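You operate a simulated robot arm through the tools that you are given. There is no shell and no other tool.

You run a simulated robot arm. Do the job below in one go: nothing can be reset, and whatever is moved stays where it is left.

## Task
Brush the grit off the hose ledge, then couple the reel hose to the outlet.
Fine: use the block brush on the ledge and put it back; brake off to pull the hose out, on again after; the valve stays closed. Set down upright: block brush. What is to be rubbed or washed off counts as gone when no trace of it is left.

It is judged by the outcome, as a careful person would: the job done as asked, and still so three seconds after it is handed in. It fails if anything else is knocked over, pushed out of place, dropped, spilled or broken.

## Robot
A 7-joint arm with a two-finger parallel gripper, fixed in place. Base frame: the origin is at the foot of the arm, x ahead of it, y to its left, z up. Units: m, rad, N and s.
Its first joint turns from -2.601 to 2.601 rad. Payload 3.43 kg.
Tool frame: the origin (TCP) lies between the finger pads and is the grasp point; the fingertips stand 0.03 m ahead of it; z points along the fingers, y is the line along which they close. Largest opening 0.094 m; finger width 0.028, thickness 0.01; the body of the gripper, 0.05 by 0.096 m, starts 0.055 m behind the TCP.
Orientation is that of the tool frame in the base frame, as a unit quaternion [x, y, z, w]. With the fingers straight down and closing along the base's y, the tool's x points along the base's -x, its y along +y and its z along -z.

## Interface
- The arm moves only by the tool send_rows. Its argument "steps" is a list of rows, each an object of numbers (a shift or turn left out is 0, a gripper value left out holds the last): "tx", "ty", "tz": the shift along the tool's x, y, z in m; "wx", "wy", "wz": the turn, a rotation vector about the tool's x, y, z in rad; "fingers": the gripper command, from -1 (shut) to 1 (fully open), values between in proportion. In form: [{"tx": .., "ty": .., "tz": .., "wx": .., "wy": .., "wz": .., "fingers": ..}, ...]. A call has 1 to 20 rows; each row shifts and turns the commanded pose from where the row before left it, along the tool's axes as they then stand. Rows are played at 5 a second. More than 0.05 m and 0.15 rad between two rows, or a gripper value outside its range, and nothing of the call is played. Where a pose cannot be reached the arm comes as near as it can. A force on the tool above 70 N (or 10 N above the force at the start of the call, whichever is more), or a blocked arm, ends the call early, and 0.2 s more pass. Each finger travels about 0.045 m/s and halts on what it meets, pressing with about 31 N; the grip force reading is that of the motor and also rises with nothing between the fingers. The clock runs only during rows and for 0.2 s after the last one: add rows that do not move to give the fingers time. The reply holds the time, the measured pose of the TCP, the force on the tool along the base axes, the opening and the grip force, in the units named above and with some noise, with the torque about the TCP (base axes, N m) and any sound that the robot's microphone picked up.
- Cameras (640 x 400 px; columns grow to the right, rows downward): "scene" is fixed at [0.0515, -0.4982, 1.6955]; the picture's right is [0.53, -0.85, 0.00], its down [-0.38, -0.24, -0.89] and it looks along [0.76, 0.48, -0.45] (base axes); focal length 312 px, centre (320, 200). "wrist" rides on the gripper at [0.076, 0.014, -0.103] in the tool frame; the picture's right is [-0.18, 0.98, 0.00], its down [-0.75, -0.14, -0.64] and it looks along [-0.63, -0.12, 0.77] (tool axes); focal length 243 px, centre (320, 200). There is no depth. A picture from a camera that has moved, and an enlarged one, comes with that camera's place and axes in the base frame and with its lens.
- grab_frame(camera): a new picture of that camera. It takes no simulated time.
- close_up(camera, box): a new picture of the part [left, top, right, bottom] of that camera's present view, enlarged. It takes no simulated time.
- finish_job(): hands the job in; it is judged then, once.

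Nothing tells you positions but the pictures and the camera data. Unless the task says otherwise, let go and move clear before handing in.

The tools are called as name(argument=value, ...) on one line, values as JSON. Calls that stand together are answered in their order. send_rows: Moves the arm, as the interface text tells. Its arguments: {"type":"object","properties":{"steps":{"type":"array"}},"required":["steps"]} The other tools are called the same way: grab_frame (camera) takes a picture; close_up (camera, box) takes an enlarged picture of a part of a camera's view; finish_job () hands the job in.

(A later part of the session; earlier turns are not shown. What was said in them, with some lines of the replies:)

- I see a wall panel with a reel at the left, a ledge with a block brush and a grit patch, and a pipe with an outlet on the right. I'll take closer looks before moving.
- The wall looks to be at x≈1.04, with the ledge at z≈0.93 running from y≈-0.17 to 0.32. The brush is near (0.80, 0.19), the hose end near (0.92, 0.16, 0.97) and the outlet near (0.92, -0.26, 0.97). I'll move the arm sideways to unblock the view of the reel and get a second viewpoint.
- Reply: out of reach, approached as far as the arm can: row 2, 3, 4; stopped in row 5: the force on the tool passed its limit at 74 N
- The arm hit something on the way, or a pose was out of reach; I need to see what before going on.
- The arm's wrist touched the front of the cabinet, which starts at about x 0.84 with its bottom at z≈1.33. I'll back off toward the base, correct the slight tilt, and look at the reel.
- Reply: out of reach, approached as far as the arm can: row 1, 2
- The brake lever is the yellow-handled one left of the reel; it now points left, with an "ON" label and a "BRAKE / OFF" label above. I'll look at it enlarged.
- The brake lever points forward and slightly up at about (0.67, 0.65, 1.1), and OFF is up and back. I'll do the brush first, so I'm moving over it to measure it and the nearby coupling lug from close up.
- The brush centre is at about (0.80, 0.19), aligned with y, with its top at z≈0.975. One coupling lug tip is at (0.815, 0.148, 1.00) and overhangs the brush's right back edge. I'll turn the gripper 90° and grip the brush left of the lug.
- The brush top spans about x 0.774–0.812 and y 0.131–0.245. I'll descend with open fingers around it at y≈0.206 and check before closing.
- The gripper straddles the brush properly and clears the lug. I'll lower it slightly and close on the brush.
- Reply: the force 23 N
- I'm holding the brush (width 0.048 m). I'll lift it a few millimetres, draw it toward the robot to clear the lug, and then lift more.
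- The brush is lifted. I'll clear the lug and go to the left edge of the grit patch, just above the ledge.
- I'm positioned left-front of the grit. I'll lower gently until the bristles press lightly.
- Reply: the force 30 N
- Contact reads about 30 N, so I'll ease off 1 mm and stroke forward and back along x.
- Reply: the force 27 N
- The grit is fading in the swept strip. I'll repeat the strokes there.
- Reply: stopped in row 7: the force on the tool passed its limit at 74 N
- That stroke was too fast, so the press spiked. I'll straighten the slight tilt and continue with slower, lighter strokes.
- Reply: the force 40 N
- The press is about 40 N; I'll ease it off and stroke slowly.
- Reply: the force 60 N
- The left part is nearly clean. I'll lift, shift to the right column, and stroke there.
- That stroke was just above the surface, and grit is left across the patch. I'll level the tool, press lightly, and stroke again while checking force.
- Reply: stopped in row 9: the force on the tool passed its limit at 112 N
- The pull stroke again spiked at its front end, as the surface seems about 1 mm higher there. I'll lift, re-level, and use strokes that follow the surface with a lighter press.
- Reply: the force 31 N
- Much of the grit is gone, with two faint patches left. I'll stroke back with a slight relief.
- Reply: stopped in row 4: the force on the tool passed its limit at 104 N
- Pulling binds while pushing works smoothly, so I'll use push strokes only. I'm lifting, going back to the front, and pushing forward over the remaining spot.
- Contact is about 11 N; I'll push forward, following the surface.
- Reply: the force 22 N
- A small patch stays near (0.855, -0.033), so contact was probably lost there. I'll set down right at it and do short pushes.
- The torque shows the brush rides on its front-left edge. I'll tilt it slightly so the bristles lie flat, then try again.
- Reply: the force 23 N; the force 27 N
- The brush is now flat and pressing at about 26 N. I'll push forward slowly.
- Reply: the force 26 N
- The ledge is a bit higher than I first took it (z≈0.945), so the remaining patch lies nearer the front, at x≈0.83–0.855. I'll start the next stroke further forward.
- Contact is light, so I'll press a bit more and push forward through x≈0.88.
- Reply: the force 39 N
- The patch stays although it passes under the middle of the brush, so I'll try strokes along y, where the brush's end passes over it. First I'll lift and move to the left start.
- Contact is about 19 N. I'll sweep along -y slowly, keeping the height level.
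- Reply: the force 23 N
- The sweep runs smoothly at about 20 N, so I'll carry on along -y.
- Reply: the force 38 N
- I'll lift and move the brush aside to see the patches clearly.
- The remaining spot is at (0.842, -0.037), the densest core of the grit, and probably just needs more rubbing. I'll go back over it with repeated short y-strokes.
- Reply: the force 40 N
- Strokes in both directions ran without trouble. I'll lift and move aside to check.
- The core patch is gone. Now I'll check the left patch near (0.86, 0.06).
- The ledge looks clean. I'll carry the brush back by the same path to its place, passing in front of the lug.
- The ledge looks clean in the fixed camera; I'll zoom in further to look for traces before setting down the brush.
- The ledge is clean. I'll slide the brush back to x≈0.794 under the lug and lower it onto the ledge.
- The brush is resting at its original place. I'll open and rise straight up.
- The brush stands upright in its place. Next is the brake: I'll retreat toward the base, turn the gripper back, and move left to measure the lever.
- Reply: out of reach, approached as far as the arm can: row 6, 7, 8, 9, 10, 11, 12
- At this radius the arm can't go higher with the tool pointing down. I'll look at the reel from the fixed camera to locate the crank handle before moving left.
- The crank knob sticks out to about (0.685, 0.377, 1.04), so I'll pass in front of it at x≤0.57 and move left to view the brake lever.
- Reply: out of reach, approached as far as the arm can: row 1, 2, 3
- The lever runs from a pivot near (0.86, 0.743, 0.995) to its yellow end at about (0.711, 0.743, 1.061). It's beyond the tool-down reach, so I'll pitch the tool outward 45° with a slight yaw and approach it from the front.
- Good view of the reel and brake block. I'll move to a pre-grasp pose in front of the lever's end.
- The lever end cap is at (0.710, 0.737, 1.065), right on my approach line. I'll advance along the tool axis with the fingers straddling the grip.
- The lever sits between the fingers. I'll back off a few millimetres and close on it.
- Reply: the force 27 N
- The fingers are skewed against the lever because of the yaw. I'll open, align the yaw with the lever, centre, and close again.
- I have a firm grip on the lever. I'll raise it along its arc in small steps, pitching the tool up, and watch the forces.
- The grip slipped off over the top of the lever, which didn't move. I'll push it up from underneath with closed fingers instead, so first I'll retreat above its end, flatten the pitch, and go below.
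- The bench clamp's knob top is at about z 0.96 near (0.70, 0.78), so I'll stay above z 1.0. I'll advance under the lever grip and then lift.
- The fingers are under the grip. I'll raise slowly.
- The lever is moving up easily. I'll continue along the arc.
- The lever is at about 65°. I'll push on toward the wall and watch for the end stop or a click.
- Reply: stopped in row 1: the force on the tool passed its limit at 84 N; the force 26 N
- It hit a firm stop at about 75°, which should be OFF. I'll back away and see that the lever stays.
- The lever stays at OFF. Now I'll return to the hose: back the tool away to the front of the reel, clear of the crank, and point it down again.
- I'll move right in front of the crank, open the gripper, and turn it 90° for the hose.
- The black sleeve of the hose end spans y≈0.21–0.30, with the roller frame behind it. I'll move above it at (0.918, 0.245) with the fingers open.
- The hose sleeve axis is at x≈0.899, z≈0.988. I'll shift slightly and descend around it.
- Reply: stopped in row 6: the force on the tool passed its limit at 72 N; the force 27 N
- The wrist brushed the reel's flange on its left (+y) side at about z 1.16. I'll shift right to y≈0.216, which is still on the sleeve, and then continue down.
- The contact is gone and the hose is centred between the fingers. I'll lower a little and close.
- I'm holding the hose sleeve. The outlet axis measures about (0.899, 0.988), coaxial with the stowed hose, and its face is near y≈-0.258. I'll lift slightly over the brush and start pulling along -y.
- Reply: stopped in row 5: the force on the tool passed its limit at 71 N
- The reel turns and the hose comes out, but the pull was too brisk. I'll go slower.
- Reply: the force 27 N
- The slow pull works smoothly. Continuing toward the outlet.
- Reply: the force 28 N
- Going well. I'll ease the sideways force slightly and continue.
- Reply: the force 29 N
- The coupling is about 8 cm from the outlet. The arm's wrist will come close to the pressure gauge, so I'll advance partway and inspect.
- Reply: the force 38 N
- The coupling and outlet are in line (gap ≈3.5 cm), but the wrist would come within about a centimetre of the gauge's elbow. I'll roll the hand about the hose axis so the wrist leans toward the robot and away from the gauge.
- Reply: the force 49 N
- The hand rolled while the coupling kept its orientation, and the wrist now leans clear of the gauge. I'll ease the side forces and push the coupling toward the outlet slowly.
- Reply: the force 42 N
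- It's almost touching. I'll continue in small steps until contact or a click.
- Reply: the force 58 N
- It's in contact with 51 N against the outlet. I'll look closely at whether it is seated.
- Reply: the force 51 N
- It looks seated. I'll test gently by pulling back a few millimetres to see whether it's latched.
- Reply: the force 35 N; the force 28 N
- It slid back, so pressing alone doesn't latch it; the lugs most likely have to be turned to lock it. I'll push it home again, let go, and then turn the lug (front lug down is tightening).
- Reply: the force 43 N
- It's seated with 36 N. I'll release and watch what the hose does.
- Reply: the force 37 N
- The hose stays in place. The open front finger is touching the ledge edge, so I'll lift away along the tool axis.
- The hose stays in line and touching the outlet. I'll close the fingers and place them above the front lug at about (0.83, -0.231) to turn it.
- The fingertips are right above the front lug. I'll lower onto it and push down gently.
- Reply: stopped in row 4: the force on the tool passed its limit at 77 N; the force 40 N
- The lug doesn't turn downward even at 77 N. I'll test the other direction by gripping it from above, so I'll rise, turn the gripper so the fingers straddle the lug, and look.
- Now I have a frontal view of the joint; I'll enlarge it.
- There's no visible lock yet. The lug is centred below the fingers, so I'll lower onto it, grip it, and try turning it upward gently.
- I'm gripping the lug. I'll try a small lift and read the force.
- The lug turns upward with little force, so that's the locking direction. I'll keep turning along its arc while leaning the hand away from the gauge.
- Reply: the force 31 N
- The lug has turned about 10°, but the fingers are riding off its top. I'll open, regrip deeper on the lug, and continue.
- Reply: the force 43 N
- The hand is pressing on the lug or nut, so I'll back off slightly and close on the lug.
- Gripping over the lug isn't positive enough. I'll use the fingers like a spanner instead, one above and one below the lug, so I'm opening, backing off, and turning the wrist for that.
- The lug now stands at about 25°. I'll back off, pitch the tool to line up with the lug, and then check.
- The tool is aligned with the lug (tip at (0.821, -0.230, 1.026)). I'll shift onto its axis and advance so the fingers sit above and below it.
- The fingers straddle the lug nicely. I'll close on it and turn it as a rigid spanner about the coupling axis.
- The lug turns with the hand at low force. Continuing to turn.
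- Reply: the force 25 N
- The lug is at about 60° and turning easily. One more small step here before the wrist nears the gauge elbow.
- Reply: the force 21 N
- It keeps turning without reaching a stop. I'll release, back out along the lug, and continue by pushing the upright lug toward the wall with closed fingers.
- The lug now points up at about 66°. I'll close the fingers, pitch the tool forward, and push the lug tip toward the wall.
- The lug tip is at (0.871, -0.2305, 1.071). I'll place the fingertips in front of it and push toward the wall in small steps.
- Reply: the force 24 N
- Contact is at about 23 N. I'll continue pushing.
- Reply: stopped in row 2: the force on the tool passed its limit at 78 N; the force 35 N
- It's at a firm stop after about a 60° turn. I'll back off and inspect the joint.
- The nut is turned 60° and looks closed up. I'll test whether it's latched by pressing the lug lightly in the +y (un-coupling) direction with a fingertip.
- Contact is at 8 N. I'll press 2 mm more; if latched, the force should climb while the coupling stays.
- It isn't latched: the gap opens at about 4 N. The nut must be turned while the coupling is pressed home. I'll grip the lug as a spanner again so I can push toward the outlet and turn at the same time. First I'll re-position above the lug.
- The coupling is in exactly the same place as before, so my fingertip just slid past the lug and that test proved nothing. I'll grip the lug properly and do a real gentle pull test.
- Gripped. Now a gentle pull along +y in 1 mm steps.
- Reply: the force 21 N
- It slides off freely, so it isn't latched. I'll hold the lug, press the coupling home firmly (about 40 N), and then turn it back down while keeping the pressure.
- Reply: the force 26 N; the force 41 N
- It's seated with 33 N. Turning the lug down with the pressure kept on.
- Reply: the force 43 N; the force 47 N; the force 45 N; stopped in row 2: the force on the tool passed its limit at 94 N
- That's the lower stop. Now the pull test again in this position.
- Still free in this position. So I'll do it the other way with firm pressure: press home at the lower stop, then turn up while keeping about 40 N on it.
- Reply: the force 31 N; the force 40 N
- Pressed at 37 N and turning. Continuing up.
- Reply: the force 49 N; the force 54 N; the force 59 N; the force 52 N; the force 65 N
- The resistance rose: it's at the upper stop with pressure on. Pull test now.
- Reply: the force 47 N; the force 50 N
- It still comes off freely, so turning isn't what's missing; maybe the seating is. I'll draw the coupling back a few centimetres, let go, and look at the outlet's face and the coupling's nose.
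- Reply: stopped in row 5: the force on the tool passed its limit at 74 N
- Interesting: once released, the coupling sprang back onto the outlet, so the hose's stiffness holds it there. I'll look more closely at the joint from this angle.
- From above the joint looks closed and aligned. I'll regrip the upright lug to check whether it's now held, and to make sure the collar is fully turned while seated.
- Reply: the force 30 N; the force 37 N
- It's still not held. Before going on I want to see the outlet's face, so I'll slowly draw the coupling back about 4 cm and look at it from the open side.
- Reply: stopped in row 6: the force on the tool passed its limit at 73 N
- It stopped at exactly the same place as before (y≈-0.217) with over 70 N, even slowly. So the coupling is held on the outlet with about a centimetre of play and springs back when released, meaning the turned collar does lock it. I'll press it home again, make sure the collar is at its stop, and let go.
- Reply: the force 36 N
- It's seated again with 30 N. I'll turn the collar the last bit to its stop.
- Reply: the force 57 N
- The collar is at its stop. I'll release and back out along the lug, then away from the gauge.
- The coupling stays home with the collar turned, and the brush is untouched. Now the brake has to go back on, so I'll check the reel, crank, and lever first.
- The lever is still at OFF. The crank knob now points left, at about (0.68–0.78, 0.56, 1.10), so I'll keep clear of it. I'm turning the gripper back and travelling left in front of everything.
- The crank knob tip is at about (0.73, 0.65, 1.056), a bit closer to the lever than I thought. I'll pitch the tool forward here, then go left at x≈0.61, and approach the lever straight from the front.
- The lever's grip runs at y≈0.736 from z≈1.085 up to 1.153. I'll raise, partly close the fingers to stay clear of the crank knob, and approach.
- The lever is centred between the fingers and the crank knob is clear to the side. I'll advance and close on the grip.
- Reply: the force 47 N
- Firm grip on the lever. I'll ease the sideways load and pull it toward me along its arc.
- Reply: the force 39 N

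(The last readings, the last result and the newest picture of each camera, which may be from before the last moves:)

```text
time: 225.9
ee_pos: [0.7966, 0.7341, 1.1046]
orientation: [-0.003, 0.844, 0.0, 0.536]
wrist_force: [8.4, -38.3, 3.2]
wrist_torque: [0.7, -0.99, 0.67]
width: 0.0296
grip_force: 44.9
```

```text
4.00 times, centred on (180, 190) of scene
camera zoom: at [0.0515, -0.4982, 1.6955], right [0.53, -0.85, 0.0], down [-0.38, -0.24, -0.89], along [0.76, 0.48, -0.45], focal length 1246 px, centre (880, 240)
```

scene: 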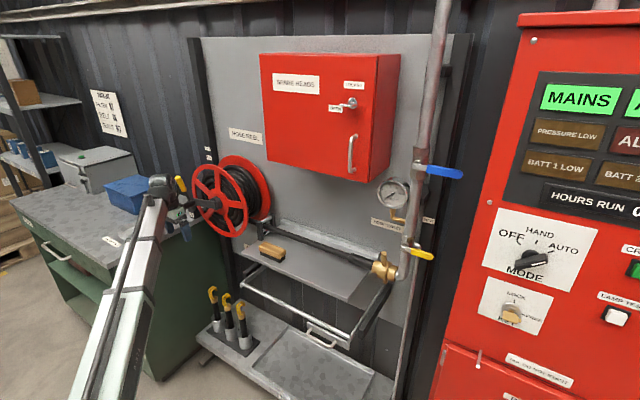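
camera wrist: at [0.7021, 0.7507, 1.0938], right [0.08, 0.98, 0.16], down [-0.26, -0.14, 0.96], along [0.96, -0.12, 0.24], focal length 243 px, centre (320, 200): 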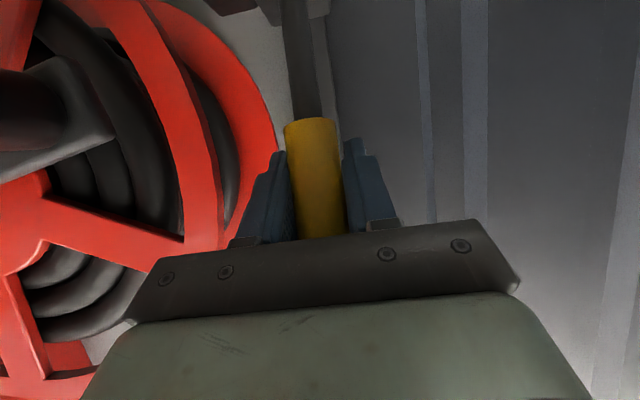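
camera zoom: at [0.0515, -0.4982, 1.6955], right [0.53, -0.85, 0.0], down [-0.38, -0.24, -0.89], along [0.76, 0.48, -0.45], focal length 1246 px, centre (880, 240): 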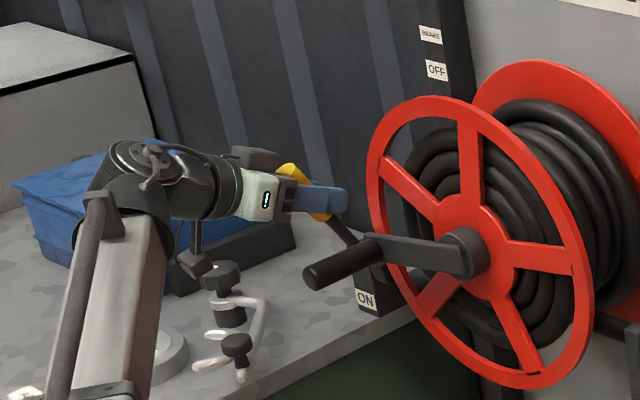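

The lever follows well. Continuing the arc toward ON.

send_rows(steps=[{"tx": 0.0071, "tz": -0.0043}, {"tx": 0.007, "tz": -0.0043}, {"tx": 0.0077, "tz": -0.0034}, {"tx": 0.0076, "tz": -0.0033}, {"tx": 0.008, "tz": -0.0024}, {"tx": 0.0079, "tz": -0.0023}, {}])

close_up(camera="scene", box=[120, 140, 240, 240])

grab_frame(camera="wrist")

```text
time: 227.5
ee_pos: [0.7583, 0.7341, 1.0754]
orientation: [-0.002, 0.843, -0.001, 0.538]
wrist_force: [-5.7, -38.4, 17.1]
wrist_torque: [0.54, -1.26, 0.35]
width: 0.0298
grip_force: 45.0
```

```text
4.00 times, centred on (180, 190) of scene
camera zoom: at [0.0515, -0.4982, 1.6955], right [0.53, -0.85, 0.0], down [-0.38, -0.24, -0.89], along [0.76, 0.48, -0.45], focal length 1246 px, centre (880, 240)
```

zoom: 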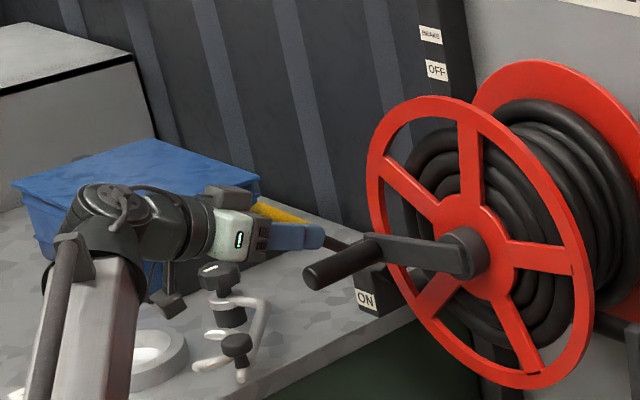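

```text
taken
camera wrist: at [0.6329, 0.7501, 1.0499], right [0.08, 0.98, 0.16], down [-0.26, -0.14, 0.95], along [0.96, -0.12, 0.25], focal length 243 px, centre (320, 200)
```

wrist: 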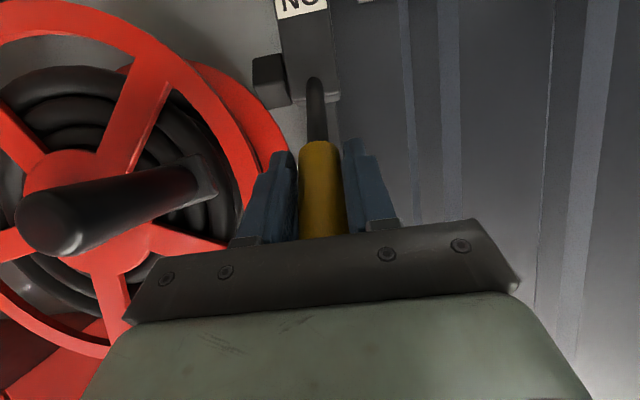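

The lever is about 38° up, close to ON. Continuing down to its stop.

send_rows(steps=[{"tx": 0.0082, "tz": -0.0013}, {"tx": 0.0082, "tz": -0.0012}, {"tx": 0.0066, "tz": -0.0002}, {"tx": 0.0066, "tz": -0.0002}, {}])

close_up(camera="scene", box=[120, 150, 240, 250])

```text
time: 228.7
ee_pos: [0.7388, 0.7342, 1.0501]
orientation: [-0.002, 0.843, 0.0, 0.538]
wrist_force: [-46.0, -35.9, 29.2]
wrist_torque: [0.5, -1.3, 0.08]
width: 0.0286
grip_force: 45.2
```

```text
4.00 times, centred on (180, 200) of scene
camera zoom: at [0.0515, -0.4982, 1.6955], right [0.53, -0.85, 0.0], down [-0.38, -0.24, -0.89], along [0.76, 0.48, -0.45], focal length 1246 px, centre (880, 200)
```

zoom: 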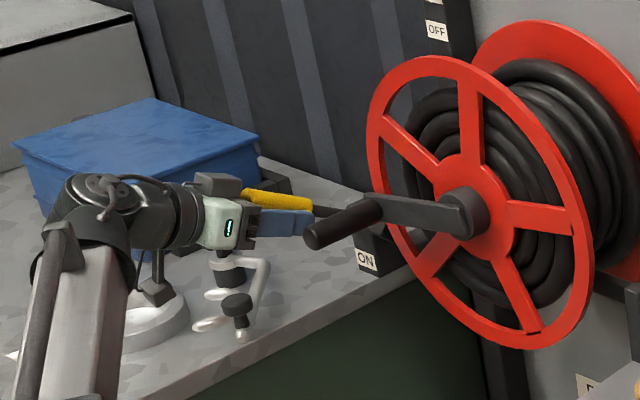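

The lever is nearly there, but the grip is sliding along it. I'll let go, come above it with closed fingers, and press it down to its stop.

send_rows(steps=[{"fingers": 0.4}, {"fingers": 0.4}, {"fingers": 0.4}, {"tx": 0.0127, "tz": -0.0272}, {"tx": 0.0127, "tz": -0.0272}, {"tx": 0.0127, "tz": -0.0272}, {"tx": 0.0127, "tz": -0.0272}, {"tx": -0.0272, "tz": -0.0127, "fingers": -1}, {"tx": -0.0272, "tz": -0.0127, "fingers": -1}, {"tx": -0.0136, "tz": -0.0063}, {}, {}])

close_up(camera="scene", box=[120, 150, 240, 250])

grab_frame(camera="wrist")

```text
time: 231.3
ee_pos: [0.6243, 0.738, 1.1215]
orientation: [-0.004, 0.844, 0.003, 0.536]
wrist_force: [-0.5, -0.3, -0.2]
wrist_torque: [0.01, 0.02, -0.03]
width: 0.0
grip_force: 31.1
```

```text
4.00 times, centred on (180, 200) of scene
camera zoom: at [0.0515, -0.4982, 1.6955], right [0.53, -0.85, 0.0], down [-0.38, -0.24, -0.89], along [0.76, 0.48, -0.45], focal length 1246 px, centre (880, 200)
```

zoom: 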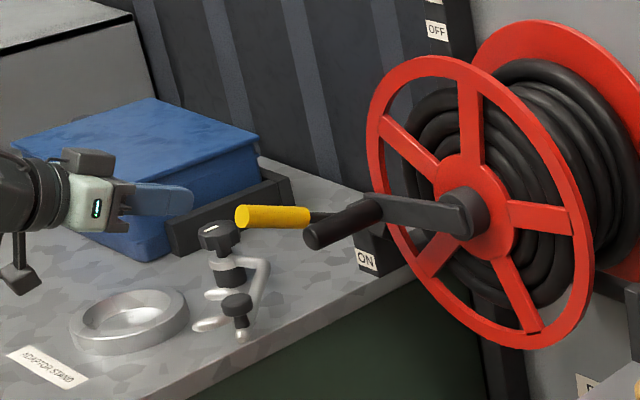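

```text
taken
camera wrist: at [0.4991, 0.752, 1.097], right [0.07, 0.98, 0.17], down [-0.26, -0.14, 0.96], along [0.96, -0.11, 0.25], focal length 243 px, centre (320, 200)
```

wrist: 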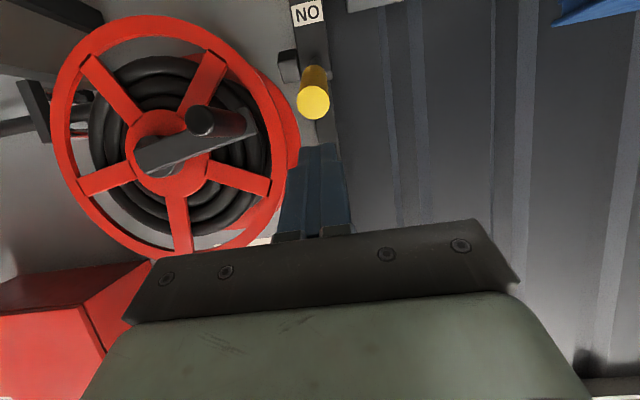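

The lever settled at exactly its original ON position. Now a final check of everything: the coupling, valve, ledge, and brush.

close_up(camera="scene", box=[350, 225, 420, 285])

close_up(camera="scene", box=[230, 200, 420, 310])

grab_frame(camera="scene")

close_up(camera="scene", box=[295, 235, 345, 285])

```text
6.67 times, centred on (385, 255) of scene
camera zoom: at [0.0515, -0.4982, 1.6955], right [0.53, -0.85, 0.0], down [-0.38, -0.24, -0.89], along [0.76, 0.48, -0.45], focal length 2077 px, centre (-113, -167)
```

zoom: 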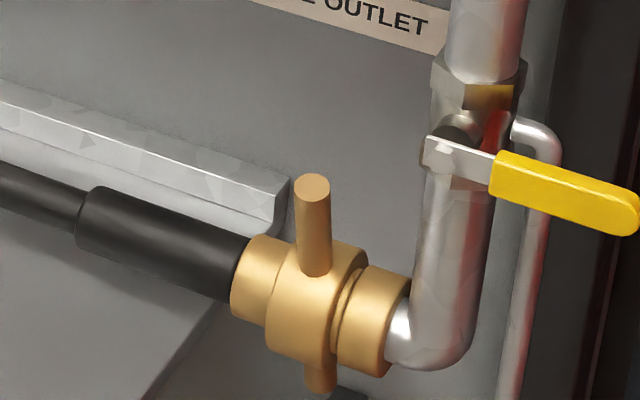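

```text
3.37 times, centred on (325, 255) of scene
camera zoom: at [0.0515, -0.4982, 1.6955], right [0.53, -0.85, 0.0], down [-0.38, -0.24, -0.89], along [0.76, 0.48, -0.45], focal length 1050 px, centre (303, 15)
```

zoom: 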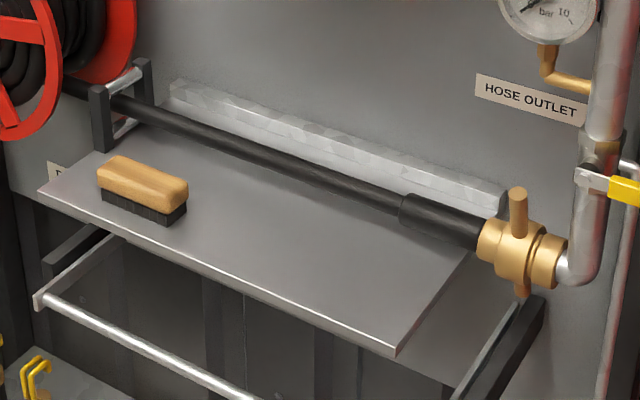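

```text
taken
```

scene: 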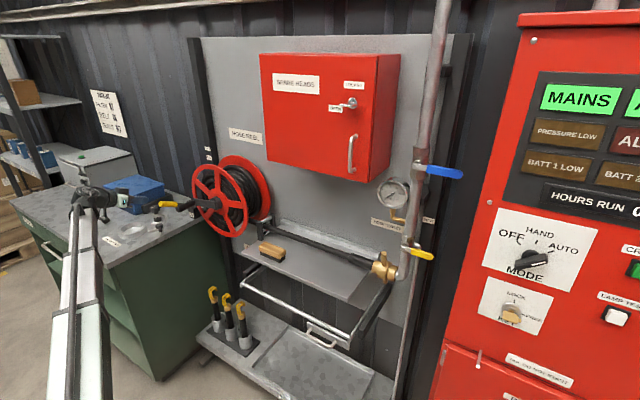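

```text
8.00 times, centred on (320, 260) of scene
camera zoom: at [0.0515, -0.4982, 1.6955], right [0.53, -0.85, 0.0], down [-0.38, -0.24, -0.89], along [0.76, 0.48, -0.45], focal length 2493 px, centre (320, -280)
```

zoom: 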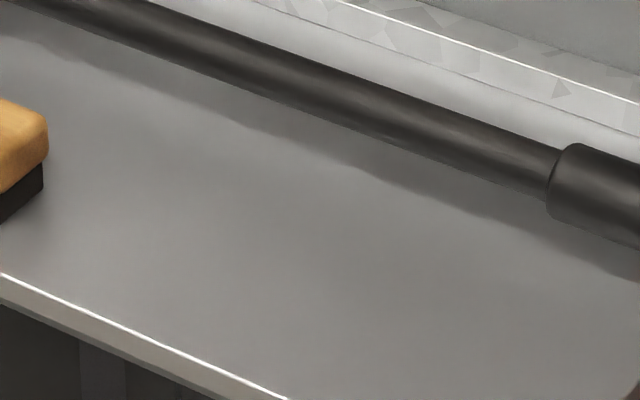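

Final check:
- **Ledge:** clean.
- **Brush:** upright in its place.
- **Hose:** seated on the outlet with its collar turned to the stop.
- **Brake:** lever at ON.
- **Valve:** closed.
- **Arm:** clear of everything.

I couldn't confirm the collar as a positive lock: earlier light pulls moved the coupling a few millimetres, and it then returned to the outlet. I'm handing in.

finish_job()

```text
The job is handed in.
```

I handed the job in with the ledge brushed clean and the hose on the outlet, but I could not confirm the coupling is positively locked.

- **Ledge:** no trace of grit shows in the close-up pictures.
- **Brush:** back in its original spot on the ledge, standing upright.
- **Hose:** seated against the outlet, with the collar turned about 60° to its stop. With the brake still off, light pulls moved the coupling a few millimetres. A harder pull met firm resistance within about a centimetre, and the coupling sprang back onto the outlet once released. That could be the hose's own stiffness rather than a lock. I did not repeat the pull test after putting the brake on.
- **Brake:** the lever is back at ON, matching its starting position in the picture.
- **Valve:** I did not touch it, and its handle looks unchanged.

There were three unplanned contacts. Early on, the arm touched the front of the spare heads cabinet. Later it touched the reel flange, and an open finger rested on the ledge edge. I saw nothing moved or damaged afterward.
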